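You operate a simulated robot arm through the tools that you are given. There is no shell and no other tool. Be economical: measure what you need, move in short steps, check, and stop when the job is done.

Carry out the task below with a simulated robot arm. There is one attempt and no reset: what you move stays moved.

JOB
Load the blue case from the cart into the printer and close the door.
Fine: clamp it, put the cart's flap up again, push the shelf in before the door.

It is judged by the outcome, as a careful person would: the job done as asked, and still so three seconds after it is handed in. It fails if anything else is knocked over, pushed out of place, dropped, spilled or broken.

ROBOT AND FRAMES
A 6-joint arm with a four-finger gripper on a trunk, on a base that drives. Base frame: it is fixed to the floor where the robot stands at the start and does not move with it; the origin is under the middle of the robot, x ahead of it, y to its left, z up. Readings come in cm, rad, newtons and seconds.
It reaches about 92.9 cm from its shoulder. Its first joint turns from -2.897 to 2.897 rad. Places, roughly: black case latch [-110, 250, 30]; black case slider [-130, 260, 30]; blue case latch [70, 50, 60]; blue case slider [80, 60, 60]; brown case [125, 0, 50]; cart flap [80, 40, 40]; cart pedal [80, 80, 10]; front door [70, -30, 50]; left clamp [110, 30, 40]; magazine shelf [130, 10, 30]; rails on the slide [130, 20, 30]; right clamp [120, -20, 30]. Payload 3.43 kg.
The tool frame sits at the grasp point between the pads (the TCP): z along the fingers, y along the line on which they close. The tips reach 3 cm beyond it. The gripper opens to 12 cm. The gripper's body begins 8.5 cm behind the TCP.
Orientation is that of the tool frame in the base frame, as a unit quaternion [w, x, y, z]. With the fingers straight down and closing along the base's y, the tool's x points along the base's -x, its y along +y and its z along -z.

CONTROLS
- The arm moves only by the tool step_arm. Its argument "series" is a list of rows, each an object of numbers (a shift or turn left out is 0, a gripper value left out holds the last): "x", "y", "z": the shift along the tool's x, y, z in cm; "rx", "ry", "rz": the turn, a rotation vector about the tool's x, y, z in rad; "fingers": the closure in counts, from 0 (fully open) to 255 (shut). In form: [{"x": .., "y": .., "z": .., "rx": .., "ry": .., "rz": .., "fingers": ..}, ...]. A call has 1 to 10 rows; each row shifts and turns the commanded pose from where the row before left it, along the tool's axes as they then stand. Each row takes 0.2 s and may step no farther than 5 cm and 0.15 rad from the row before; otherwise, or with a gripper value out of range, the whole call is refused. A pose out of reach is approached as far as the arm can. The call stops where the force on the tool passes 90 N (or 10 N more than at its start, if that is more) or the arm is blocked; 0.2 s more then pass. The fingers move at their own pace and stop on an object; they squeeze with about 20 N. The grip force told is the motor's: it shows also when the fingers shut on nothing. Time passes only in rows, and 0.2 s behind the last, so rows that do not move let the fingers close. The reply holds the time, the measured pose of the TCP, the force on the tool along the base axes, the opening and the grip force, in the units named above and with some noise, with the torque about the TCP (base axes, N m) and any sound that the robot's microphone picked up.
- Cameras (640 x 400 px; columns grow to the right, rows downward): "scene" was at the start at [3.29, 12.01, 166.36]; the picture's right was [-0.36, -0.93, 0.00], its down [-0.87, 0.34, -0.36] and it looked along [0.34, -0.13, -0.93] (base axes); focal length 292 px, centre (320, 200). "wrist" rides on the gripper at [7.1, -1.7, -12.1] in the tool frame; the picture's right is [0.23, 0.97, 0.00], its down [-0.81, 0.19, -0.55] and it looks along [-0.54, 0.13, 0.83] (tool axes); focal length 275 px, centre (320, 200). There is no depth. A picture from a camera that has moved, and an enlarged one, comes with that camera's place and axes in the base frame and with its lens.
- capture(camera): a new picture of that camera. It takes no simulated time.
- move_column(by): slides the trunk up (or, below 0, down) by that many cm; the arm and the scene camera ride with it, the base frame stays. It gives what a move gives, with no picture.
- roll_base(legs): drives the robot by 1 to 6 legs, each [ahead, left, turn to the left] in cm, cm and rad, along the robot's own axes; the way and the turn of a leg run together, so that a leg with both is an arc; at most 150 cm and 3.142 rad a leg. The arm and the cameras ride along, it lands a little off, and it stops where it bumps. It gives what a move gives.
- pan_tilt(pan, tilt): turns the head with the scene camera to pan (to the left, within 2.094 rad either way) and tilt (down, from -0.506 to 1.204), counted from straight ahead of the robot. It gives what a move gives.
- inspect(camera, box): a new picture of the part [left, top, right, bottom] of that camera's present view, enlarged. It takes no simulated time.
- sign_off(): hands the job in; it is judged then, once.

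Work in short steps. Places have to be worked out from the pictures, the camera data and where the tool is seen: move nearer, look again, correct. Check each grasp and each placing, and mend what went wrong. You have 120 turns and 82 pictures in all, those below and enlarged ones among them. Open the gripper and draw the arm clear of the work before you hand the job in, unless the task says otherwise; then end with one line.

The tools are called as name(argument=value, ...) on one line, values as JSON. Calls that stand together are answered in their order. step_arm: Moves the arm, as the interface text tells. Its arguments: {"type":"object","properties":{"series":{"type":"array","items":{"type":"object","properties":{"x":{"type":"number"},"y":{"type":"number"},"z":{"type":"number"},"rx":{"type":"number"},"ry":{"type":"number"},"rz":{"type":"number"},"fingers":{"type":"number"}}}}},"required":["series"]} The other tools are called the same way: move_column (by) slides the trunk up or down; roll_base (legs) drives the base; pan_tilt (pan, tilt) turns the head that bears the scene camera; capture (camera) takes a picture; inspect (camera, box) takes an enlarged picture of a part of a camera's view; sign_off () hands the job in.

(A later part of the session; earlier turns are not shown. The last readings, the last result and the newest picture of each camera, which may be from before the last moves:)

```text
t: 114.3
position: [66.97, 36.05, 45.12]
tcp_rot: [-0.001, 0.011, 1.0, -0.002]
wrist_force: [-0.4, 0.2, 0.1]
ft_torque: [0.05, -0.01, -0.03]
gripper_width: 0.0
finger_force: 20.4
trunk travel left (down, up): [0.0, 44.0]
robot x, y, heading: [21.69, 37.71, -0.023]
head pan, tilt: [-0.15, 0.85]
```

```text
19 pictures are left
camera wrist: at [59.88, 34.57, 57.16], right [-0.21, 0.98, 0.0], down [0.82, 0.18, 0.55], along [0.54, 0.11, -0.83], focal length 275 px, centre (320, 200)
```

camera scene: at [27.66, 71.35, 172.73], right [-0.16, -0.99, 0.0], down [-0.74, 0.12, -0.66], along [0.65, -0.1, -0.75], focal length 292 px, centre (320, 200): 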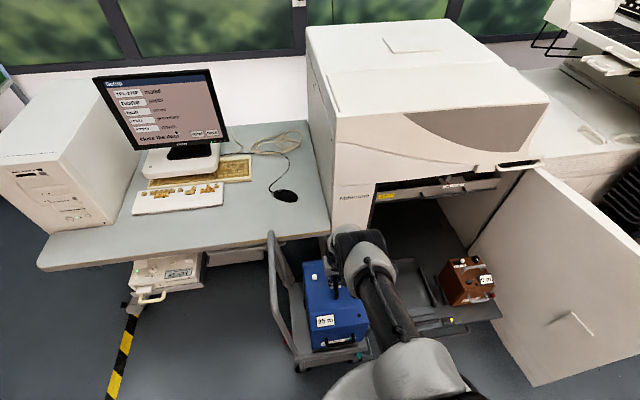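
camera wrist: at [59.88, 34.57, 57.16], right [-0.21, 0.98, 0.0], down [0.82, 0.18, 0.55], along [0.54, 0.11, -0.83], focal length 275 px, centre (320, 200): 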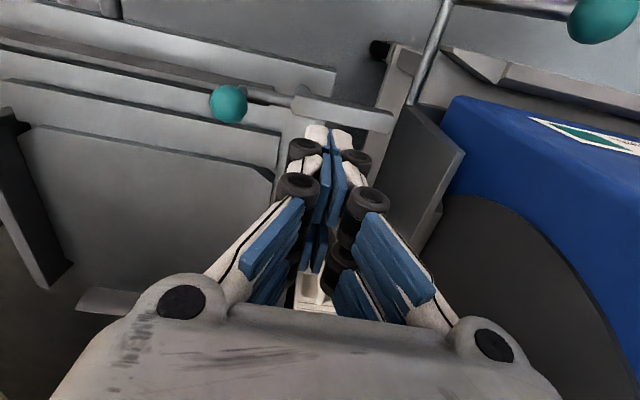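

The bar's back edge is at x≈65.9. Move to x≈67.7, lower behind it, then pull by driving back.

step_arm(series=[{"x": -0.8, "y": 0.3}, {"z": 3}, {"z": 3}, {"z": 1.6}, {}])

roll_base(legs=[[-4.5, 0, 0]])

roll_base(legs=[[-3.2, 0, 0]])

capture(camera="wrist")

```text
t: 115.5
position: [68.31, 36.06, 38.24]
tcp_rot: [0.005, 0.011, 1.0, -0.002]
wrist_force: [0.0, -2.3, 65.9]
ft_torque: [-0.05, 1.27, 0.03]
gripper_width: 0.61
finger_force: 33.7
trunk travel left (down, up): [0.0, 44.0]
robot x, y, heading: [21.78, 37.42, -0.023]
head pan, tilt: [-0.15, 0.85]
```

```text
t: 116.6
position: [63.18, 36.07, 38.18]
tcp_rot: [-0.003, 0.012, 1.0, -0.002]
wrist_force: [-12.0, 1.0, 35.0]
ft_torque: [0.06, 0.87, -0.21]
gripper_width: 0.61
finger_force: 33.4
trunk travel left (down, up): [0.0, 44.0]
robot x, y, heading: [16.71, 37.55, -0.024]
head pan, tilt: [-0.15, 0.85]
stopped in leg 1: the force on the tool passed its limit at 96 N (the readings are from after the stop); the commanded pose is now the measured one
```

```text
t: 117.5
position: [59.93, 36.13, 38.16]
tcp_rot: [-0.001, 0.012, 1.0, -0.002]
wrist_force: [-1.2, -3.6, 40.8]
ft_torque: [-0.07, -0.07, -0.18]
gripper_width: 0.62
finger_force: 33.0
trunk travel left (down, up): [0.0, 44.0]
robot x, y, heading: [13.58, 37.95, -0.027]
head pan, tilt: [-0.15, 0.85]
```

```text
18 pictures are left
camera wrist: at [52.91, 34.62, 50.28], right [-0.21, 0.98, 0.0], down [0.82, 0.18, 0.55], along [0.54, 0.11, -0.83], focal length 275 px, centre (320, 200)
```

wrist: 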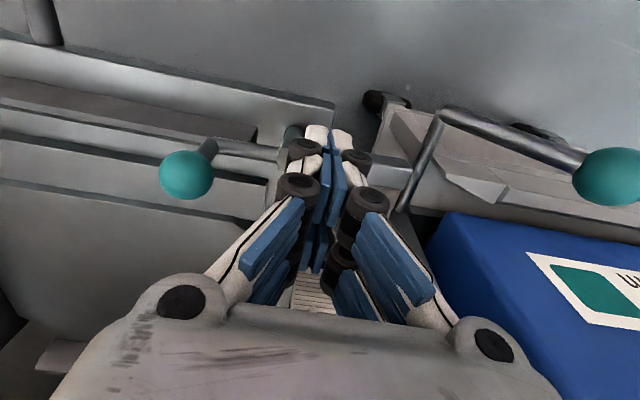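

The shelf front is back at x≈57.8 (fully out) with the clamp bar open at x≈58.7. Lift off, tilt the tool, and move to the left of the cart knob.

step_arm(series=[{"z": -4}, {"z": -5}, {"ry": -0.1}, {"ry": -0.1}, {"ry": -0.1}, {"x": 3}])

roll_base(legs=[[-2, 16.8, 0.02]])

capture(camera="wrist")

```text
t: 118.9
position: [57.3, 36.14, 46.27]
tcp_rot: [0.147, 0.011, 0.989, -0.004]
wrist_force: [-0.2, 0.3, -0.5]
ft_torque: [0.01, 0.01, -0.03]
gripper_width: 0.02
finger_force: 33.5
trunk travel left (down, up): [0.0, 44.0]
robot x, y, heading: [13.67, 37.37, -0.024]
head pan, tilt: [-0.15, 0.85]
```

```text
t: 120.3
position: [55.69, 53.37, 46.18]
tcp_rot: [0.147, 0.003, 0.989, -0.002]
wrist_force: [-0.5, 0.0, -0.6]
ft_torque: [0.01, 0.03, 0.05]
gripper_width: 0.0
finger_force: 33.3
trunk travel left (down, up): [0.0, 44.0]
robot x, y, heading: [11.7, 54.37, -0.006]
head pan, tilt: [-0.15, 0.85]
```

```text
17 pictures are left
camera wrist: at [45.3, 51.73, 55.66], right [-0.22, 0.97, -0.07], down [0.62, 0.19, 0.76], along [0.76, 0.12, -0.64], focal length 275 px, centre (320, 200)
```

wrist: 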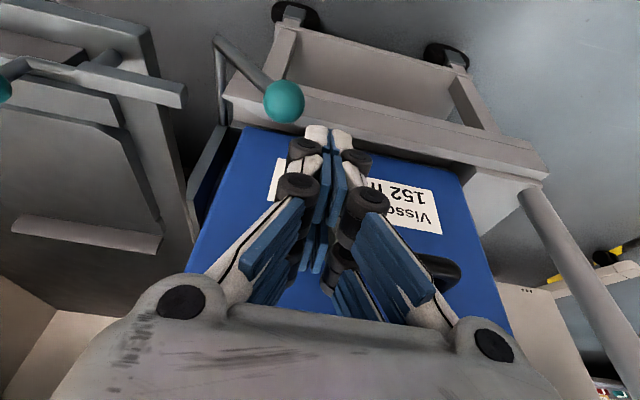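

Knob at (56.6, 50.2, 37.7). Descend to its left and push it over the arc.

step_arm(series=[{"x": 0.95, "z": 3.15, "y": -0.2}, {"x": 0.95, "z": 3.15}, {"y": -1.4, "x": -0.33, "z": -1.04}, {"y": -1.38, "x": -0.26, "z": -0.82}, {"y": -1.5, "x": -0.18, "z": -0.57}, {"y": -1.59, "x": -0.1, "z": -0.32}, {"y": -1.62, "x": -0.02, "z": -0.06}, {"y": -1.6}])

step_arm(series=[{"y": -1.6, "x": 0.1, "z": 0.3}, {"y": -1.5, "x": 0.16, "z": 0.5}, {"y": -1.4, "x": 0.22, "z": 0.7}, {"y": -1.1, "x": 0.26, "z": 0.8}])

capture(camera="wrist")

```text
t: 122.1
position: [55.64, 43.87, 42.75]
tcp_rot: [0.148, 0.002, 0.989, -0.001]
wrist_force: [0.2, -0.4, -0.7]
ft_torque: [0.01, 0.01, -0.01]
gripper_width: 0.0
finger_force: 33.4
trunk travel left (down, up): [0.0, 44.0]
robot x, y, heading: [11.85, 54.14, 0.001]
head pan, tilt: [-0.15, 0.85]
```

```text
t: 123.1
position: [55.63, 39.82, 40.52]
tcp_rot: [0.145, -0.01, 0.989, 0.001]
wrist_force: [-1.5, 18.3, 0.6]
ft_torque: [0.4, 0.07, 0.12]
gripper_width: 0.01
finger_force: 33.0
trunk travel left (down, up): [0.0, 44.0]
robot x, y, heading: [11.83, 54.6, -0.0]
head pan, tilt: [-0.15, 0.85]
stopped in row 4: the force on the tool passed its limit at 114 N (the readings are from after the stop); the commanded pose is now the measured one
```

```text
16 pictures are left
camera wrist: at [45.37, 37.92, 49.92], right [-0.24, 0.97, -0.07], down [0.61, 0.2, 0.76], along [0.75, 0.14, -0.64], focal length 275 px, centre (320, 200)
```

wrist: 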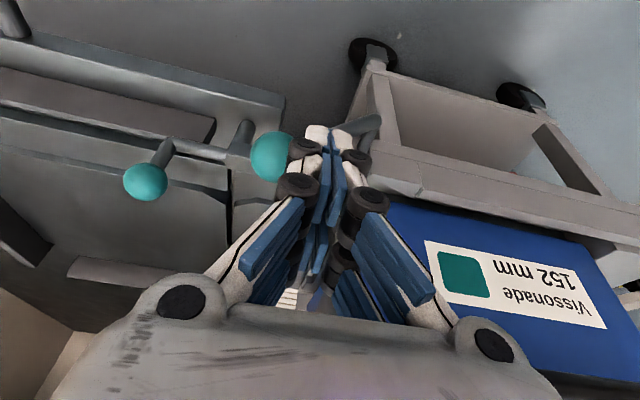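

The lever reached ~137° and stopped hard: flap down (earlier it stuck at 109°). Lift away and look at the flap bridge.

step_arm(series=[{"y": 0.5}, {"z": -4, "x": -1.2}, {"z": -4, "x": -1.2}, {"x": 4}, {"x": 3}])

capture(camera="wrist")

```text
t: 124.3
position: [49.28, 39.94, 46.66]
tcp_rot: [0.148, -0.009, 0.989, 0.001]
wrist_force: [-0.5, 0.3, 0.2]
ft_torque: [0.01, 0.0, -0.01]
gripper_width: 0.0
finger_force: 33.8
trunk travel left (down, up): [0.0, 44.0]
robot x, y, heading: [11.61, 54.35, -0.002]
head pan, tilt: [-0.15, 0.85]
```

```text
15 pictures are left
camera wrist: at [39.03, 38.16, 56.09], right [-0.24, 0.97, -0.07], down [0.61, 0.2, 0.77], along [0.76, 0.14, -0.64], focal length 275 px, centre (320, 200)
```

wrist: 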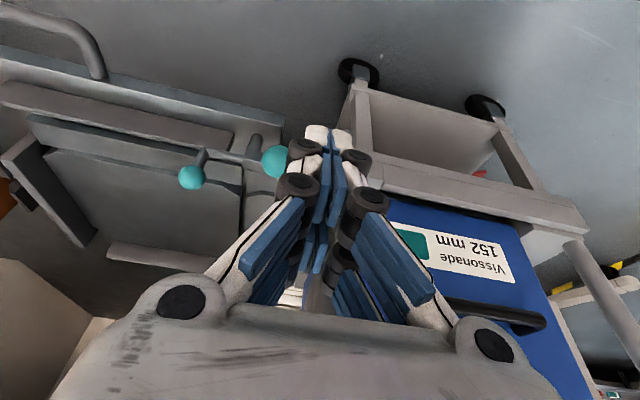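

The clamp knob sits at (60, 29.7, 38.9), close to the line of the case's front face. I nudge it ~1.5 cm toward −x from behind so the case passes freely, then look at the bridge.

step_arm(series=[{"y": -3.5}, {"y": -3.5}, {"y": -3.5}, {"x": -4.1, "z": 1.3}, {"x": -4.1, "z": 1.3}, {"x": -4.2, "z": 1.3}, {"x": 0.9, "z": 2.9}, {"x": 0.9, "z": 2.9}, {"x": 0.9, "z": -0.3}, {"x": 0.9, "z": -0.3}])

capture(camera="wrist")

```text
t: 126.5
position: [59.99, 29.67, 40.74]
tcp_rot: [0.148, -0.008, 0.989, 0.0]
wrist_force: [0.6, 0.8, -0.7]
ft_torque: [0.04, 0.03, 0.01]
gripper_width: 0.0
finger_force: 33.8
trunk travel left (down, up): [0.0, 44.0]
robot x, y, heading: [11.84, 54.42, -0.0]
head pan, tilt: [-0.15, 0.85]
```

```text
14 pictures are left
camera wrist: at [49.82, 27.89, 50.1], right [-0.24, 0.97, -0.07], down [0.61, 0.2, 0.77], along [0.76, 0.14, -0.64], focal length 275 px, centre (320, 200)
```

wrist: 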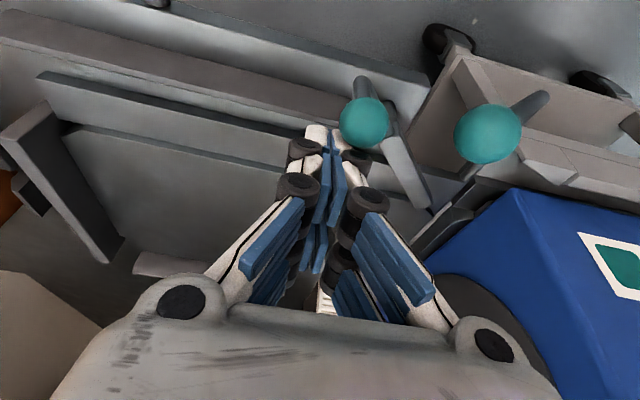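

The clamp turned further than intended (bar ~45°). Zoom to see flap and bar relation.

inspect(camera="wrist", box=[340, 60, 560, 290])

```text
1.74 times, centred on (450, 175) of wrist
camera zoom: at [49.82, 27.89, 50.1], right [-0.24, 0.97, -0.07], down [0.61, 0.2, 0.77], along [0.76, 0.14, -0.64], focal length 479 px, centre (94, 244)
```

zoom: 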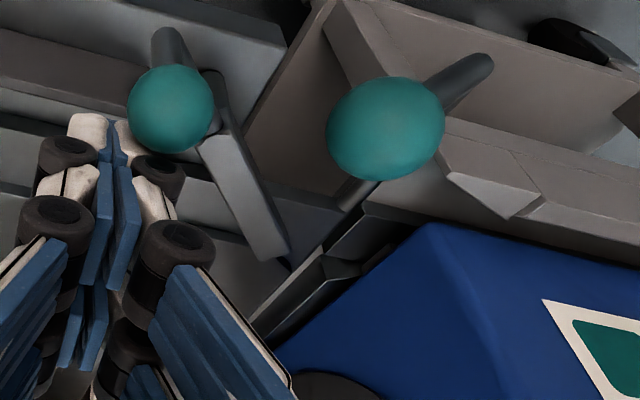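

Good news: flap lies down under the bar; case corner triangulates to (62.9, 46.5, 33.7), so the clamp knob at its open place (x≤61.3) clears it. Re-open the clamp by pushing the knob around to ≈(60.2, 29.7), stopping short of its limit.

step_arm(series=[{"x": -1.5, "z": -4.7}, {"x": 2.7, "z": -0.86, "y": 1.5}, {"x": 2.7, "z": -0.86, "y": 1.5}, {"x": 1.5, "z": 4.7}, {"x": -0.67, "z": 0.21, "y": -1.0}, {"x": -0.71, "z": 0.23, "y": -0.8}, {"x": -0.71, "z": 0.23, "y": -0.6}, {"x": -0.67, "z": 0.21, "y": -0.4}, {}])

step_arm(series=[{"x": 0.6}, {"z": -4, "x": -1.2}, {"z": -4, "x": -1.2}, {"y": 4}, {"y": 4}, {"x": 4}])

capture(camera="wrist")

```text
t: 128.5
position: [57.48, 29.76, 40.83]
tcp_rot: [0.148, -0.008, 0.989, 0.001]
wrist_force: [-13.9, 2.8, -2.6]
ft_torque: [0.1, 0.33, 0.1]
gripper_width: 0.0
finger_force: 33.8
trunk travel left (down, up): [0.0, 44.0]
robot x, y, heading: [11.42, 54.29, -0.006]
head pan, tilt: [-0.15, 0.85]
```

```text
t: 129.9
position: [52.72, 38.0, 47.66]
tcp_rot: [0.149, -0.008, 0.989, 0.0]
wrist_force: [1.0, 1.2, 0.4]
ft_torque: [-0.02, 0.01, 0.01]
gripper_width: 0.01
finger_force: 33.2
trunk travel left (down, up): [0.0, 44.0]
robot x, y, heading: [11.9, 54.16, -0.002]
head pan, tilt: [-0.15, 0.85]
```

```text
12 pictures are left
camera wrist: at [42.52, 36.13, 57.06], right [-0.24, 0.97, -0.07], down [0.61, 0.2, 0.77], along [0.76, 0.14, -0.64], focal length 275 px, centre (320, 200)
```

wrist: 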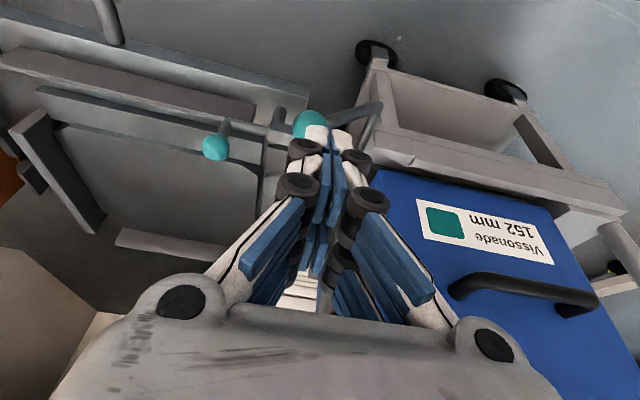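

Clamp is open, shelf out, flap down. Case spans y≈46.4–71.4; I'll push on its left face (centre x≈77, z≈52) with closed fingers turned thin in y. Raise the trunk and turn the tool.

move_column(by=27)

step_arm(series=[{"ry": 0.1}, {"ry": 0.1}, {"ry": 0.1}, {"rz": -0.15}, {"rz": -0.15}, {"rz": -0.15}, {"rz": -0.15}, {"rz": -0.15}, {"rz": -0.15}, {"rz": -0.15}])

step_arm(series=[{"rz": -0.15}, {"rz": -0.15}, {"rz": -0.15}, {"rz": -0.07}, {}])

```text
t: 132.7
position: [52.66, 37.93, 74.68]
tcp_rot: [0.148, -0.008, 0.989, 0.001]
wrist_force: [0.0, -0.5, -0.3]
ft_torque: [0.0, -0.01, 0.0]
gripper_width: 0.02
finger_force: 33.4
trunk travel left (down, up): [-27.0, 17.0]
robot x, y, heading: [11.91, 54.28, -0.003]
head pan, tilt: [-0.15, 0.85]
```

```text
t: 134.9
position: [52.69, 37.63, 74.72]
tcp_rot: [-0.002, -0.51, 0.86, 0.0]
wrist_force: [0.6, 0.1, -0.5]
ft_torque: [0.04, -0.03, -0.02]
gripper_width: 0.01
finger_force: 33.3
out of reach, approached as far as the arm can: row 3
trunk travel left (down, up): [-27.0, 17.0]
robot x, y, heading: [11.83, 54.62, -0.002]
head pan, tilt: [-0.15, 0.85]
```

```text
t: 136.1
position: [52.7, 37.77, 74.69]
tcp_rot: [0.001, 0.713, -0.701, -0.001]
wrist_force: [-0.4, -0.2, 0.2]
ft_torque: [-0.01, 0.02, 0.01]
gripper_width: 0.0
finger_force: 33.2
trunk travel left (down, up): [-27.0, 17.0]
robot x, y, heading: [11.28, 54.22, -0.007]
head pan, tilt: [-0.15, 0.85]
```

Now position: arm straight ahead over the case at safe height, then base ahead and left so the tool is beyond the case's left face.

step_arm(series=[{"x": -3.3, "y": -3}, {"x": -3.3, "y": -3}, {"x": -3.3, "y": -3}, {"x": -3.3, "y": -3}, {"x": -3.2, "y": -2.6}, {}])

roll_base(legs=[[9.5, 19.5, 0]])

capture(camera="wrist")

```text
t: 137.5
position: [67.04, 54.09, 74.67]
tcp_rot: [0.002, 0.713, -0.701, -0.001]
wrist_force: [-0.1, 0.0, -0.3]
ft_torque: [-0.01, -0.05, -0.02]
gripper_width: 0.01
finger_force: 34.0
trunk travel left (down, up): [-27.0, 17.0]
robot x, y, heading: [11.57, 54.2, -0.005]
head pan, tilt: [-0.15, 0.85]
```

```text
t: 139.2
position: [76.96, 73.59, 74.71]
tcp_rot: [0.001, 0.713, -0.702, 0.0]
wrist_force: [0.1, 0.8, 0.0]
ft_torque: [-0.03, 0.01, -0.01]
gripper_width: 0.02
finger_force: 33.0
trunk travel left (down, up): [-27.0, 17.0]
robot x, y, heading: [21.67, 73.45, -0.003]
head pan, tilt: [-0.15, 0.85]
```

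```text
11 pictures are left
camera wrist: at [78.82, 66.41, 86.71], right [-0.97, -0.24, 0.0], down [-0.2, 0.81, 0.55], along [-0.14, 0.53, -0.83], focal length 275 px, centre (320, 200)
```

wrist: 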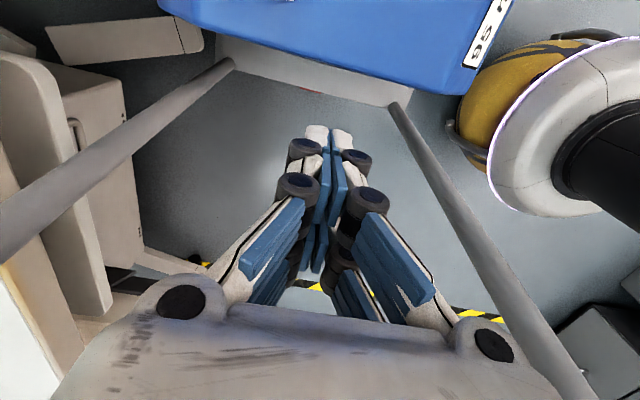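

Clear gap: case's left face at y≈70–71, posts well to both sides. Lower with the trunk to z≈53.

move_column(by=-21)

roll_base(legs=[[0, -6, 0]])

pan_tilt(pan=-0.5, tilt=0.85)

capture(camera="scene")

```text
t: 141.4
position: [76.91, 73.54, 53.81]
tcp_rot: [0.002, 0.712, -0.702, 0.0]
wrist_force: [1.2, -0.5, -0.3]
ft_torque: [-0.03, 0.01, -0.01]
gripper_width: 0.0
finger_force: 33.0
trunk travel left (down, up): [-6.0, 38.0]
robot x, y, heading: [21.88, 73.37, -0.005]
head pan, tilt: [-0.15, 0.85]
```

```text
t: 142.4
position: [76.93, 67.52, 53.64]
tcp_rot: [0.002, 0.712, -0.702, -0.001]
wrist_force: [-1.5, 0.6, -1.0]
ft_torque: [0.03, -0.01, 0.0]
gripper_width: 0.04
finger_force: 19.7
trunk travel left (down, up): [-6.0, 38.0]
robot x, y, heading: [21.66, 67.93, -0.002]
head pan, tilt: [-0.15, 0.85]
```

```text
t: 143.2
position: [76.89, 67.57, 53.72]
tcp_rot: [0.002, 0.712, -0.702, 0.0]
wrist_force: [0.2, -0.7, 0.7]
ft_torque: [0.01, 0.0, -0.01]
gripper_width: 0.02
finger_force: 20.5
trunk travel left (down, up): [-6.0, 38.0]
robot x, y, heading: [21.26, 67.68, -0.002]
head pan, tilt: [-0.499, 0.85]
```

```text
10 pictures are left
camera scene: at [26.56, 78.07, 154.73], right [-0.48, -0.88, 0.0], down [-0.66, 0.36, -0.66], along [0.58, -0.32, -0.75], focal length 292 px, centre (320, 200)
```

scene: 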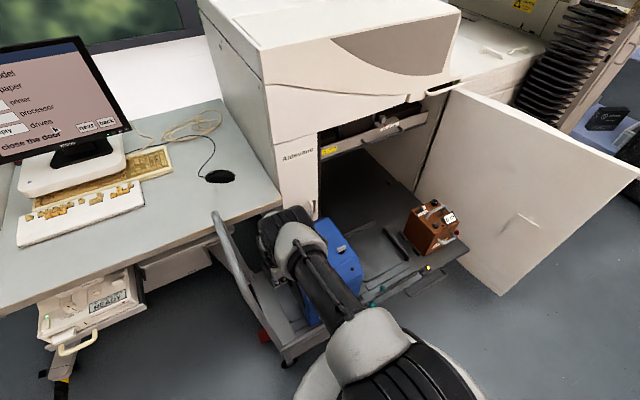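

No notable force; the pedal and deck are unchanged. Continue pushing 10 cm in −y.

roll_base(legs=[[0, -10, 0]])

inspect(camera="scene", box=[160, 140, 480, 380])

```text
t: 144.4
position: [76.87, 57.54, 53.71]
tcp_rot: [0.002, 0.713, -0.701, 0.0]
wrist_force: [0.7, 0.2, 0.2]
ft_torque: [0.01, -0.02, 0.01]
gripper_width: 0.01
finger_force: 19.9
trunk travel left (down, up): [-6.0, 38.0]
robot x, y, heading: [21.59, 58.02, -0.004]
head pan, tilt: [-0.499, 0.85]
```

```text
1.67 times, centred on (320, 260) of scene
camera zoom: at [26.51, 67.87, 154.74], right [-0.48, -0.88, 0.0], down [-0.66, 0.36, -0.66], along [0.58, -0.32, -0.75], focal length 486 px, centre (320, 100)
```

zoom: 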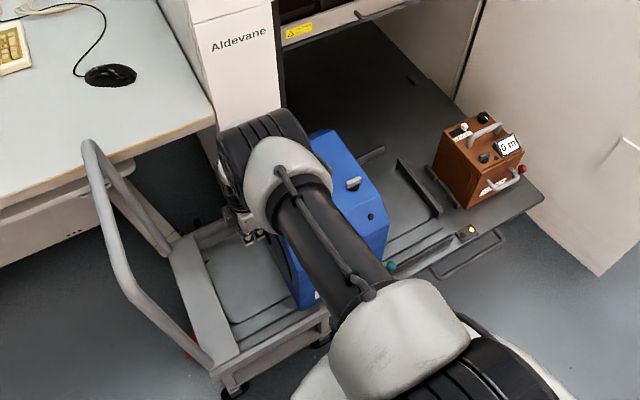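

The case slides nicely over the flap onto the tray and the cart stays put. Push on 10 cm.

roll_base(legs=[[0, -10, 0]])

roll_base(legs=[[0, -6, 0]])

inspect(camera="scene", box=[160, 140, 480, 380])

```text
t: 145.6
position: [76.88, 46.99, 53.7]
tcp_rot: [0.001, 0.711, -0.703, -0.001]
wrist_force: [-0.3, -1.1, -1.1]
ft_torque: [0.04, 0.02, -0.02]
gripper_width: 0.0
finger_force: 20.1
trunk travel left (down, up): [-6.0, 38.0]
robot x, y, heading: [21.46, 47.43, -0.002]
head pan, tilt: [-0.499, 0.85]
```

```text
t: 146.5
position: [76.84, 40.9, 53.73]
tcp_rot: [0.001, 0.711, -0.703, 0.0]
wrist_force: [-0.1, -1.4, 0.6]
ft_torque: [0.0, -0.03, -0.03]
gripper_width: 0.0
finger_force: 19.8
trunk travel left (down, up): [-6.0, 38.0]
robot x, y, heading: [21.47, 41.29, -0.003]
head pan, tilt: [-0.499, 0.85]
```

```text
1.67 times, centred on (320, 260) of scene
camera zoom: at [26.49, 51.46, 154.74], right [-0.48, -0.88, 0.0], down [-0.66, 0.36, -0.66], along [0.58, -0.32, -0.75], focal length 486 px, centre (320, 100)
```

zoom: 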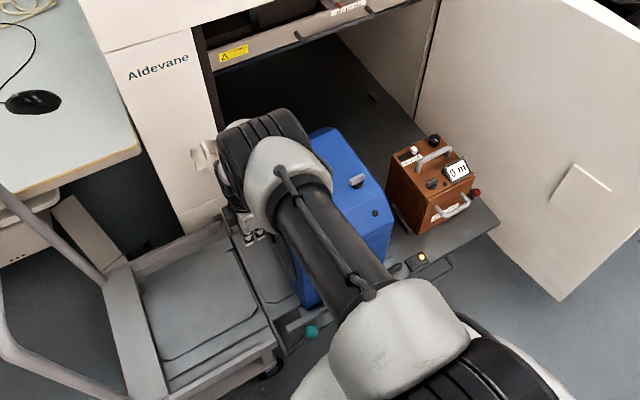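

Case is on the tray with ~5 cm to go. Push 4 cm, then see the resistance.

roll_base(legs=[[0, -4, 0]])

step_arm(series=[{"x": 0.5}, {"x": 0.5}, {}])

```text
t: 147.4
position: [76.74, 36.83, 53.76]
tcp_rot: [0.002, 0.712, -0.702, 0.0]
wrist_force: [-0.5, -0.5, 0.3]
ft_torque: [0.02, 0.01, -0.03]
gripper_width: 0.0
finger_force: 20.2
trunk travel left (down, up): [-6.0, 38.0]
robot x, y, heading: [21.55, 37.11, -0.007]
head pan, tilt: [-0.499, 0.85]
```

```text
t: 148.2
position: [76.72, 35.83, 53.7]
tcp_rot: [0.002, 0.711, -0.703, 0.0]
wrist_force: [0.4, 0.4, 0.7]
ft_torque: [0.0, 0.02, 0.02]
gripper_width: 0.0
finger_force: 20.1
trunk travel left (down, up): [-6.0, 38.0]
robot x, y, heading: [21.14, 37.43, -0.007]
head pan, tilt: [-0.499, 0.85]
```

Still no stop; nudge further in half-centimetre steps until the stop is felt.

step_arm(series=[{"x": 0.5}, {"x": 0.5}, {"x": 0.5}, {"x": 0.5}])

capture(camera="scene")

```text
t: 149.2
position: [76.96, 34.18, 53.74]
tcp_rot: [0.002, 0.713, -0.701, 0.001]
wrist_force: [10.2, 36.7, -0.7]
ft_torque: [-1.3, 0.23, -0.4]
gripper_width: 0.01
finger_force: 19.6
trunk travel left (down, up): [-6.0, 38.0]
robot x, y, heading: [21.73, 37.29, -0.0]
head pan, tilt: [-0.499, 0.85]
```

```text
7 pictures are left
camera scene: at [26.55, 47.76, 154.71], right [-0.48, -0.88, 0.0], down [-0.66, 0.36, -0.66], along [0.58, -0.32, -0.75], focal length 292 px, centre (320, 200)
```

scene: 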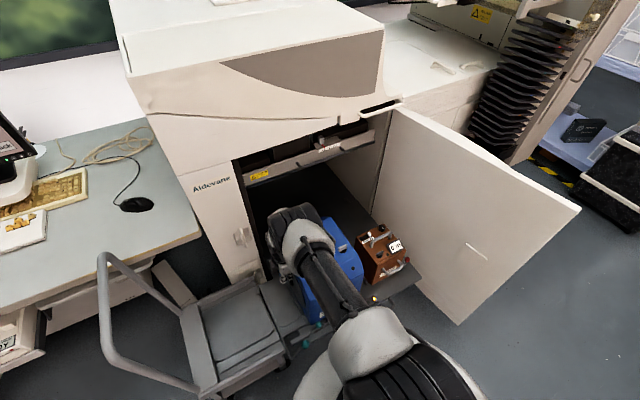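

The stop is felt (37 N): case is home, left face at y≈33. Back off, raise, retreat and turn the tool back to closing-along-y for the flap lever.

step_arm(series=[{"x": -2}, {"x": -2.5}])

move_column(by=14)

roll_base(legs=[[-9, -2, 0]])

step_arm(series=[{"y": 4}, {"y": 4}, {"y": 4}, {"rz": 0.15}, {"rz": 0.15}, {"rz": 0.15}, {"rz": 0.15}, {"rz": 0.15}, {"rz": 0.15}, {"rz": 0.15}])

step_arm(series=[{"rz": 0.15}, {"rz": 0.15}, {"rz": 0.15}, {"rz": 0.08}, {"ry": -0.1}, {"ry": -0.1}, {"ry": -0.1}, {}])

move_column(by=-20)

```text
t: 149.8
position: [76.75, 38.06, 53.64]
tcp_rot: [0.002, 0.711, -0.704, -0.002]
wrist_force: [-1.3, -0.1, 0.1]
ft_torque: [0.0, 0.04, 0.02]
gripper_width: 0.0
finger_force: 19.9
trunk travel left (down, up): [-6.0, 38.0]
robot x, y, heading: [21.36, 37.3, -0.003]
head pan, tilt: [-0.499, 0.85]
```

```text
t: 151.5
position: [76.72, 38.38, 67.66]
tcp_rot: [0.002, 0.711, -0.703, -0.001]
wrist_force: [-1.3, -0.1, -0.6]
ft_torque: [-0.01, -0.01, 0.01]
gripper_width: 0.01
finger_force: 20.1
trunk travel left (down, up): [-20.0, 24.0]
robot x, y, heading: [21.66, 36.97, -0.005]
head pan, tilt: [-0.499, 0.85]
```

```text
t: 152.6
position: [67.66, 36.54, 67.91]
tcp_rot: [0.0, 0.712, -0.702, 0.0]
wrist_force: [-1.3, -0.2, -0.6]
ft_torque: [-0.03, -0.05, 0.02]
gripper_width: 0.01
finger_force: 20.0
trunk travel left (down, up): [-20.0, 24.0]
robot x, y, heading: [12.2, 34.92, -0.005]
head pan, tilt: [-0.499, 0.85]
```

```text
t: 154.8
position: [55.77, 36.29, 67.69]
tcp_rot: [-0.001, -0.263, 0.965, 0.0]
wrist_force: [-0.5, -0.2, 0.0]
ft_torque: [0.01, 0.02, 0.04]
gripper_width: 0.0
finger_force: 19.9
trunk travel left (down, up): [-20.0, 24.0]
robot x, y, heading: [12.32, 35.52, -0.009]
head pan, tilt: [-0.499, 0.85]
```

```text
t: 156.6
position: [55.82, 36.25, 67.7]
tcp_rot: [0.149, -0.003, 0.989, 0.0]
wrist_force: [0.2, -0.3, 0.2]
ft_torque: [-0.01, 0.01, 0.03]
gripper_width: 0.0
finger_force: 20.1
trunk travel left (down, up): [-20.0, 24.0]
robot x, y, heading: [12.65, 35.18, -0.004]
head pan, tilt: [-0.499, 0.85]
```

```text
t: 158.8
position: [55.82, 36.29, 47.69]
tcp_rot: [0.148, -0.003, 0.989, -0.001]
wrist_force: [0.4, 0.0, -0.1]
ft_torque: [0.0, -0.02, 0.03]
gripper_width: 0.0
finger_force: 20.0
trunk travel left (down, up): [0.0, 44.0]
robot x, y, heading: [12.61, 35.31, -0.003]
head pan, tilt: [-0.499, 0.85]
```

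One wrist picture to locate the flap knob and the clamp now.

capture(camera="wrist")

```text
6 pictures are left
camera wrist: at [45.5, 34.51, 57.1], right [-0.22, 0.97, -0.07], down [0.61, 0.2, 0.77], along [0.76, 0.13, -0.64], focal length 275 px, centre (320, 200)
```

wrist: 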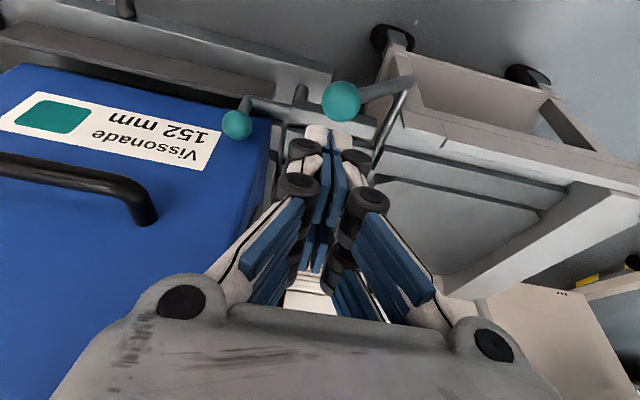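

Flap knob at (56.5, 37.3, 37.7), clamp unchanged. Descend on its right and swing it back to +y, raising the flap.

step_arm(series=[{"y": -0.95, "x": 1.15, "z": 3.65}, {"y": -0.95, "x": 1.15, "z": 3.65}, {"y": 1.4, "x": -0.27, "z": -0.86}, {"y": 1.4, "x": -0.24, "z": -0.76}, {"y": 1.5, "x": -0.17, "z": -0.52}, {"y": 1.6, "x": -0.08, "z": -0.24}, {"y": 1.62}, {"y": 1.6, "x": 0.09, "z": 0.29}, {"y": 1.5, "x": 0.15, "z": 0.48}])

step_arm(series=[{"y": 1.4, "x": 0.2, "z": 0.6}, {"y": 1.2, "x": 0.25, "z": 0.75}, {"y": 0.7, "x": 0.15, "z": 0.45}, {}])

```text
t: 160.8
position: [55.67, 44.92, 41.7]
tcp_rot: [0.148, -0.003, 0.989, 0.0]
wrist_force: [-0.2, -0.1, -0.5]
ft_torque: [-0.01, 0.0, 0.0]
gripper_width: 0.0
finger_force: 20.3
trunk travel left (down, up): [0.0, 44.0]
robot x, y, heading: [12.62, 35.55, -0.006]
head pan, tilt: [-0.499, 0.85]
```

```text
t: 161.8
position: [55.72, 47.87, 39.86]
tcp_rot: [0.148, 0.003, 0.989, 0.0]
wrist_force: [1.1, -62.0, 32.4]
ft_torque: [-0.77, -0.16, -0.44]
gripper_width: 0.0
finger_force: 20.3
trunk travel left (down, up): [0.0, 44.0]
robot x, y, heading: [12.56, 35.11, -0.001]
head pan, tilt: [-0.499, 0.85]
```

Flap is up at its stop. Lift off and go down just ahead (−x) of the clamp bar near its end to push it closed.

step_arm(series=[{"y": -0.5}, {"x": -1.5, "z": -4.5}, {"y": -3.8}, {"y": -3.8, "x": -1.4, "z": 0.4}, {"x": 1.1, "z": 3.5}, {"x": 1.1, "z": 3.3}, {}])

capture(camera="wrist")

```text
t: 163.3
position: [57.26, 40.04, 37.71]
tcp_rot: [0.152, -0.002, 0.988, 0.0]
wrist_force: [-3.3, -1.1, 27.6]
ft_torque: [0.03, -0.58, -0.13]
gripper_width: 0.59
finger_force: 33.4
trunk travel left (down, up): [0.0, 44.0]
robot x, y, heading: [12.18, 35.62, -0.002]
head pan, tilt: [-0.499, 0.85]
```

```text
5 pictures are left
camera wrist: at [46.89, 38.33, 46.97], right [-0.22, 0.97, -0.07], down [0.61, 0.2, 0.77], along [0.76, 0.13, -0.63], focal length 275 px, centre (320, 200)
```

wrist: 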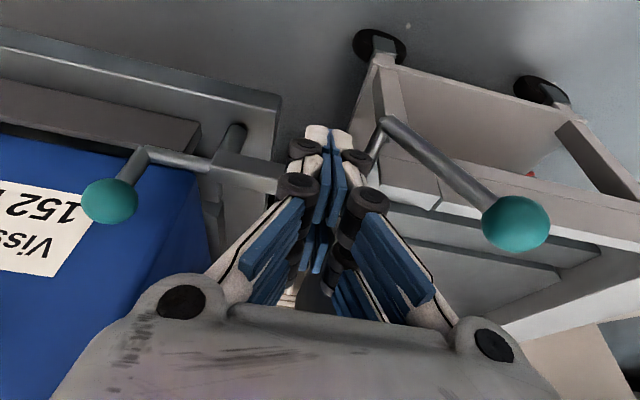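

The fingertips are resting on the bar's top edge (z≈35). Lift, shift back 1.2 cm, go down in front of it, and sweep it closed toward +x.

step_arm(series=[{"x": -0.45, "z": -1.43}, {"x": 1.3, "z": -0.4}, {"x": 0.62, "z": 1.95}, {"x": -1.4, "z": 0.42}, {"x": -1.4, "z": 0.42}, {"x": -1.1, "z": 0.34}, {"x": -0.9, "z": 0.27, "y": -0.2}, {"x": -0.8, "z": 0.24, "y": -0.45}, {"x": -0.7, "z": 0.22, "y": -0.5}])

step_arm(series=[{"x": -0.4, "z": 0.13, "y": -0.6}, {"x": -0.3, "z": 0.1, "y": -0.6}, {"x": -0.2, "z": 0.06, "y": -0.6}, {"y": -0.5}])

capture(camera="wrist")

```text
t: 165.3
position: [62.37, 39.06, 36.87]
tcp_rot: [0.147, -0.003, 0.989, 0.0]
wrist_force: [-0.1, -0.2, 0.5]
ft_torque: [0.0, 0.0, 0.01]
gripper_width: 0.05
finger_force: 33.2
trunk travel left (down, up): [0.0, 44.0]
robot x, y, heading: [12.31, 35.23, -0.009]
head pan, tilt: [-0.499, 0.85]
```

```text
t: 166.3
position: [63.42, 36.7, 37.14]
tcp_rot: [0.148, -0.003, 0.989, 0.0]
wrist_force: [0.2, -0.8, 1.8]
ft_torque: [0.02, 0.0, -0.01]
gripper_width: 0.01
finger_force: 32.8
trunk travel left (down, up): [0.0, 44.0]
robot x, y, heading: [12.38, 35.59, -0.001]
head pan, tilt: [-0.499, 0.85]
```

```text
4 pictures are left
camera wrist: at [53.06, 34.97, 46.44], right [-0.22, 0.97, -0.07], down [0.61, 0.2, 0.77], along [0.76, 0.13, -0.64], focal length 275 px, centre (320, 200)
```

wrist: 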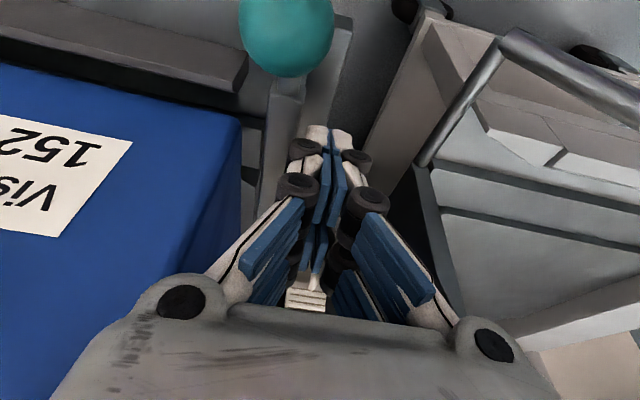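

The bar now lies along the case's left side. Press it home in −y until the stop is felt.

step_arm(series=[{"y": -0.5}, {"y": -0.5}, {"y": -0.4}, {}])

```text
t: 167.3
position: [63.32, 36.39, 36.91]
tcp_rot: [0.148, -0.014, 0.989, 0.001]
wrist_force: [-3.7, 13.0, 6.6]
ft_torque: [0.12, 0.11, -0.19]
gripper_width: 0.0
finger_force: 34.0
trunk travel left (down, up): [0.0, 44.0]
robot x, y, heading: [12.77, 35.32, 0.003]
head pan, tilt: [-0.499, 0.85]
stopped in row 4: the force on the tool passed its limit at 93 N (the readings are from after the stop); the commanded pose is now the measured one
```

Clamp is firmly home. Lift away, retreat, and line up with closed fingers in front of the shelf handle (bar at x≈53.5, z≈30).

step_arm(series=[{"y": 1.0}, {"x": -1.2, "z": -4}, {"x": -1.2, "z": -4}, {"x": 4.3, "z": -1.3}, {"x": 4.3, "z": -1.3}, {}])

roll_base(legs=[[-6.5, 0, 0], [0, -27, 0]])

capture(camera="wrist")

```text
t: 168.7
position: [54.57, 37.2, 45.35]
tcp_rot: [0.148, -0.012, 0.989, 0.001]
wrist_force: [-0.3, 0.4, 0.4]
ft_torque: [0.02, 0.05, -0.01]
gripper_width: 0.01
finger_force: 32.9
trunk travel left (down, up): [0.0, 44.0]
robot x, y, heading: [12.59, 35.12, -0.002]
head pan, tilt: [-0.499, 0.85]
```

```text
t: 171.1
position: [47.98, 11.54, 45.25]
tcp_rot: [0.148, -0.014, 0.989, 0.002]
wrist_force: [0.2, -0.9, 1.0]
ft_torque: [-0.01, 0.0, -0.03]
gripper_width: 0.01
finger_force: 33.1
trunk travel left (down, up): [0.0, 44.0]
robot x, y, heading: [6.18, 9.21, 0.008]
head pan, tilt: [-0.499, 0.85]
```

```text
3 pictures are left
camera wrist: at [37.79, 9.45, 54.66], right [-0.25, 0.97, -0.07], down [0.61, 0.21, 0.77], along [0.75, 0.15, -0.64], focal length 275 px, centre (320, 200)
```

wrist: 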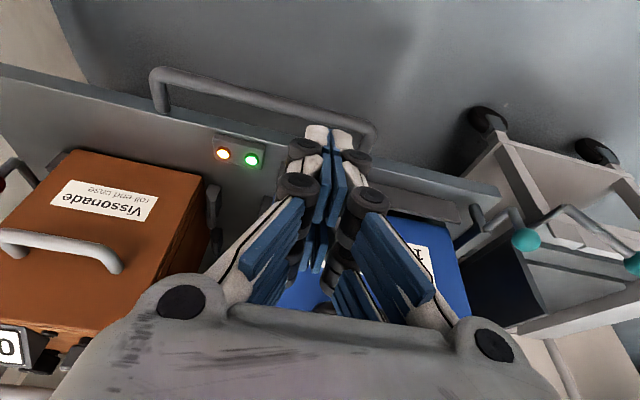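

The second (green) light on the shelf is now lit — seated and clamped. Lower in front of the handle bar.

step_arm(series=[{"x": 1.25, "z": 4.05}, {"x": 1.25, "z": 4.05}, {"x": 1.25, "z": 4.2}, {}])

roll_base(legs=[[8, 0, 0]])

```text
t: 172.1
position: [48.17, 11.0, 32.49]
tcp_rot: [0.149, -0.015, 0.989, 0.002]
wrist_force: [0.5, 1.2, 0.0]
ft_torque: [-0.02, 0.02, 0.01]
gripper_width: 0.01
finger_force: 33.4
trunk travel left (down, up): [0.0, 44.0]
robot x, y, heading: [5.73, 9.3, 0.003]
head pan, tilt: [-0.499, 0.85]
```

```text
t: 173.2
position: [56.13, 11.08, 32.64]
tcp_rot: [0.149, -0.015, 0.989, 0.002]
wrist_force: [-1.0, 0.4, -0.2]
ft_torque: [0.01, 0.03, -0.01]
gripper_width: 0.01
finger_force: 33.5
trunk travel left (down, up): [0.0, 44.0]
robot x, y, heading: [13.56, 9.28, 0.01]
head pan, tilt: [-0.499, 0.85]
```

Continue pushing the shelf in, staged.

roll_base(legs=[[15, 0, -0.008]])

roll_base(legs=[[15, 0, 0]])

inspect(camera="wrist", box=[100, 0, 580, 300])

```text
t: 174.6
position: [71.12, 10.92, 32.66]
tcp_rot: [0.15, -0.012, 0.989, 0.001]
wrist_force: [-0.9, -0.2, -0.2]
ft_torque: [0.03, -0.02, -0.01]
gripper_width: 0.0
finger_force: 33.3
trunk travel left (down, up): [0.0, 44.0]
robot x, y, heading: [28.85, 9.46, 0.003]
head pan, tilt: [-0.499, 0.85]
```

```text
t: 175.9
position: [85.69, 11.19, 32.78]
tcp_rot: [0.151, -0.014, 0.988, 0.001]
wrist_force: [0.7, 0.3, -0.4]
ft_torque: [0.0, 0.0, 0.02]
gripper_width: 0.01
finger_force: 32.9
trunk travel left (down, up): [0.0, 44.0]
robot x, y, heading: [43.7, 9.69, 0.004]
head pan, tilt: [-0.499, 0.85]
```

```text
1.33 times, centred on (340, 150) of wrist
camera zoom: at [75.45, 9.28, 41.99], right [-0.25, 0.97, -0.07], down [0.6, 0.21, 0.77], along [0.76, 0.15, -0.64], focal length 367 px, centre (293, 267)
```

zoom: 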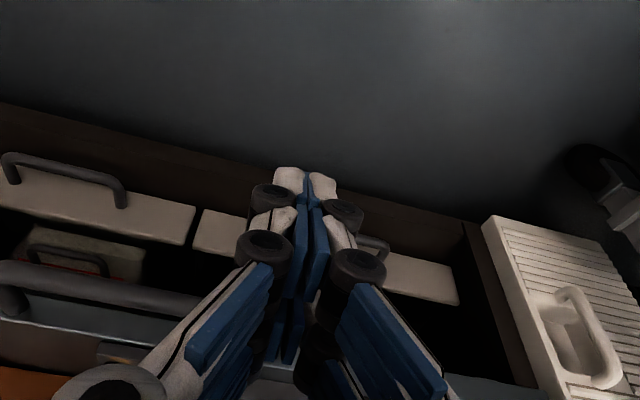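

The shelf has glided ahead of the fingers (bar ≈ x 94.7). Keep pushing to its home position, TCP ≈101.

roll_base(legs=[[10, 0, 0]])

roll_base(legs=[[4.5, 0, 0]])

```text
t: 177.1
position: [95.57, 11.38, 32.68]
tcp_rot: [0.15, -0.016, 0.988, 0.002]
wrist_force: [0.2, 0.4, -0.3]
ft_torque: [0.01, 0.01, 0.0]
gripper_width: 0.0
finger_force: 33.2
trunk travel left (down, up): [0.0, 44.0]
robot x, y, heading: [53.16, 9.56, 0.008]
head pan, tilt: [-0.499, 0.85]
```

```text
t: 178.0
position: [99.97, 11.37, 32.71]
tcp_rot: [0.151, -0.014, 0.988, 0.001]
wrist_force: [-0.5, -0.3, 0.1]
ft_torque: [0.01, 0.01, -0.01]
gripper_width: 0.01
finger_force: 33.4
trunk travel left (down, up): [0.0, 44.0]
robot x, y, heading: [57.67, 9.8, 0.005]
head pan, tilt: [-0.499, 0.85]
```

Finish with small arm pushes until the stop is felt.

step_arm(series=[{"x": -0.6, "z": 0.18}, {"x": -0.6, "z": 0.18}, {"x": -0.6, "z": 0.18}, {"x": -0.6, "z": 0.18}, {}])

```text
t: 179.2
position: [101.71, 11.42, 32.76]
tcp_rot: [0.146, -0.014, 0.989, 0.001]
wrist_force: [-43.2, -1.4, 52.8]
ft_torque: [-0.03, 0.07, -0.01]
gripper_width: 0.61
finger_force: 33.4
trunk travel left (down, up): [0.0, 44.0]
robot x, y, heading: [57.77, 9.66, 0.005]
head pan, tilt: [-0.499, 0.85]
```

Resistance at TCP 101.7 matches the handle's original home (bar 103.5). Retreat, and take one scene view of shelf and door.

step_arm(series=[{"x": 1.0, "z": -0.3}, {"z": -2}, {"z": -2}])

roll_base(legs=[[-56, -4, 0]])

pan_tilt(pan=-0.25, tilt=0.75)

capture(camera="scene")

```text
t: 180.0
position: [100.29, 11.33, 36.48]
tcp_rot: [0.152, -0.015, 0.988, 0.002]
wrist_force: [-0.5, 0.4, -0.4]
ft_torque: [0.02, 0.02, 0.0]
gripper_width: 0.0
finger_force: 33.1
trunk travel left (down, up): [0.0, 44.0]
robot x, y, heading: [57.84, 9.96, 0.004]
head pan, tilt: [-0.499, 0.85]
```

```text
t: 183.2
position: [44.37, 7.09, 36.42]
tcp_rot: [0.151, -0.014, 0.988, 0.001]
wrist_force: [-0.7, 0.3, -0.3]
ft_torque: [-0.02, 0.0, -0.04]
gripper_width: 0.01
finger_force: 34.0
trunk travel left (down, up): [0.0, 44.0]
robot x, y, heading: [1.84, 5.65, 0.002]
head pan, tilt: [-0.499, 0.85]
```

```text
t: 183.9
position: [44.4, 7.05, 36.39]
tcp_rot: [0.151, -0.013, 0.988, 0.001]
wrist_force: [0.0, 0.4, -0.1]
ft_torque: [0.02, -0.03, 0.01]
gripper_width: 0.0
finger_force: 33.1
trunk travel left (down, up): [0.0, 44.0]
robot x, y, heading: [1.49, 5.77, 0.002]
head pan, tilt: [-0.25, 0.75]
```

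```text
1 pictures are left
camera scene: at [7.95, 17.44, 149.53], right [-0.24, -0.97, 0.0], down [-0.66, 0.17, -0.73], along [0.71, -0.18, -0.68], focal length 292 px, centre (320, 200)
```

scene: 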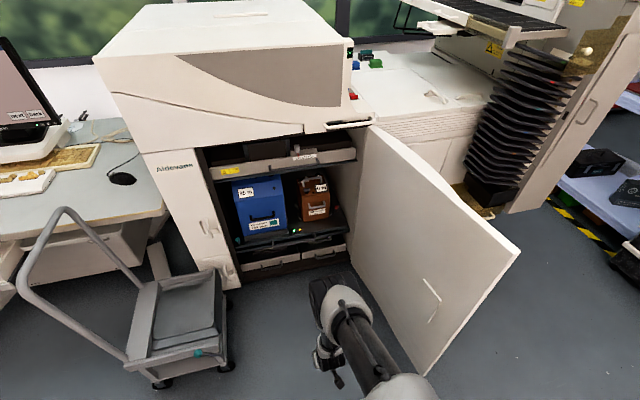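

Both cases are in, both lights lit, flap up, cart untouched. Door: hinge ≈(101,−26), free edge ≈(39,−40), top z≈94. I raise the arm to door-top height, turn the hand thin in y, and circle to the door's outer side.

move_column(by=44)

step_arm(series=[{"ry": 0.1, "z": -2}, {"ry": 0.1, "z": -2}, {"ry": 0.1, "z": -1}, {"rz": -0.15}, {"rz": -0.15}, {"rz": -0.15}, {"rz": -0.15}, {"rz": -0.15}, {"rz": -0.15}, {"rz": -0.15}])

step_arm(series=[{"rz": -0.15}, {"rz": -0.15}, {"rz": -0.15}, {"rz": -0.07}, {}])

roll_base(legs=[[-22, 0, 0], [0, -63, 0]])

```text
refused: 44 is not a number from -40 to 40
```

```text
t: 186.1
position: [43.27, 7.03, 41.17]
tcp_rot: [0.001, -0.513, 0.858, -0.002]
wrist_force: [0.8, 0.3, 0.1]
ft_torque: [-0.01, -0.01, 0.01]
gripper_width: 0.01
finger_force: 34.0
trunk travel left (down, up): [0.0, 44.0]
robot x, y, heading: [2.15, 5.47, 0.005]
head pan, tilt: [-0.25, 0.75]
```

```text
t: 187.3
position: [43.21, 7.09, 41.13]
tcp_rot: [-0.001, 0.716, -0.698, 0.002]
wrist_force: [-1.0, -0.6, -0.1]
ft_torque: [0.02, 0.01, 0.02]
gripper_width: 0.0
finger_force: 33.5
trunk travel left (down, up): [0.0, 44.0]
robot x, y, heading: [1.85, 5.19, 0.008]
head pan, tilt: [-0.25, 0.75]
```

```text
t: 192.1
position: [20.61, -55.99, 41.18]
tcp_rot: [-0.001, 0.712, -0.703, 0.001]
wrist_force: [-0.4, 1.1, -0.2]
ft_torque: [0.01, -0.04, -0.01]
gripper_width: 0.01
finger_force: 33.7
trunk travel left (down, up): [0.0, 44.0]
robot x, y, heading: [-20.54, -57.12, -0.011]
head pan, tilt: [-0.25, 0.75]
```

Trunk refused 44; use 40 now. Then go forward along the door's outer side.

move_column(by=40)

step_arm(series=[{"z": -4}, {"y": -4}])

roll_base(legs=[[21, 0, 0.01]])

roll_base(legs=[[0, 18, 0]])

```text
t: 196.0
position: [20.6, -55.79, 81.32]
tcp_rot: [-0.001, 0.712, -0.702, 0.002]
wrist_force: [0.8, -0.1, 0.4]
ft_torque: [0.01, -0.01, 0.0]
gripper_width: 0.0
finger_force: 33.5
trunk travel left (down, up): [-40.0, 4.0]
robot x, y, heading: [-20.89, -56.9, -0.01]
head pan, tilt: [-0.25, 0.75]
```

```text
t: 196.6
position: [24.7, -55.87, 85.06]
tcp_rot: [0.0, 0.712, -0.702, 0.002]
wrist_force: [0.8, -0.1, 0.0]
ft_torque: [0.0, 0.01, 0.02]
gripper_width: 0.0
finger_force: 33.3
trunk travel left (down, up): [-40.0, 4.0]
robot x, y, heading: [-20.8, -56.6, -0.004]
head pan, tilt: [-0.25, 0.75]
```

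```text
t: 198.2
position: [45.75, -55.5, 85.22]
tcp_rot: [0.0, 0.716, -0.698, 0.002]
wrist_force: [-0.4, 0.0, -0.3]
ft_torque: [-0.01, 0.03, -0.01]
gripper_width: 0.0
finger_force: 34.0
trunk travel left (down, up): [-40.0, 4.0]
robot x, y, heading: [0.18, -56.93, 0.001]
head pan, tilt: [-0.25, 0.75]
```

```text
t: 199.7
position: [45.53, -37.85, 85.18]
tcp_rot: [0.001, 0.716, -0.698, 0.002]
wrist_force: [0.4, 0.4, -0.2]
ft_torque: [-0.04, 0.0, 0.01]
gripper_width: 0.0
finger_force: 33.6
trunk travel left (down, up): [-40.0, 4.0]
robot x, y, heading: [0.26, -39.23, 0.007]
head pan, tilt: [-0.25, 0.75]
```

No resistance yet; sweep the hand along the door's arc (hinge radius ~54): left, then left-forward.

roll_base(legs=[[0, 12, 0], [3, 14, 0], [6, 13, 0]])

roll_base(legs=[[8.6, 11.2, 0], [11, 8.6, 0]])

pan_tilt(pan=-0.3, tilt=0.8)

```text
t: 202.8
position: [54.77, 0.26, 85.09]
tcp_rot: [0.001, 0.714, -0.7, 0.002]
wrist_force: [-0.7, 0.9, -0.3]
ft_torque: [-0.04, -0.03, 0.01]
gripper_width: 0.03
finger_force: 33.3
trunk travel left (down, up): [-40.0, 4.0]
robot x, y, heading: [9.18, -1.51, 0.002]
head pan, tilt: [-0.25, 0.75]
```

```text
t: 205.0
position: [74.28, 19.7, 85.11]
tcp_rot: [0.001, 0.715, -0.699, 0.002]
wrist_force: [0.8, 0.6, -0.1]
ft_torque: [-0.02, 0.05, -0.02]
gripper_width: 0.02
finger_force: 33.3
trunk travel left (down, up): [-40.0, 4.0]
robot x, y, heading: [28.64, 18.01, 0.003]
head pan, tilt: [-0.25, 0.75]
```

```text
t: 205.7
position: [74.2, 19.6, 85.23]
tcp_rot: [0.0, 0.716, -0.699, 0.001]
wrist_force: [0.2, -0.8, -0.3]
ft_torque: [0.02, 0.01, -0.01]
gripper_width: 0.0
finger_force: 33.2
trunk travel left (down, up): [-40.0, 4.0]
robot x, y, heading: [28.7, 18.14, 0.0]
head pan, tilt: [-0.3, 0.799]
```

I use the last picture now to see whether the door came along.

capture(camera="scene")

```text
0 pictures are left
camera scene: at [34.64, 29.69, 189.14], right [-0.29, -0.96, 0.0], down [-0.69, 0.21, -0.7], along [0.67, -0.21, -0.72], focal length 292 px, centre (320, 200)
```

scene: 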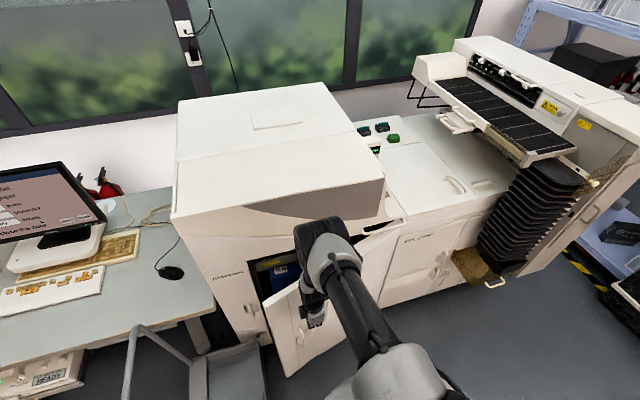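

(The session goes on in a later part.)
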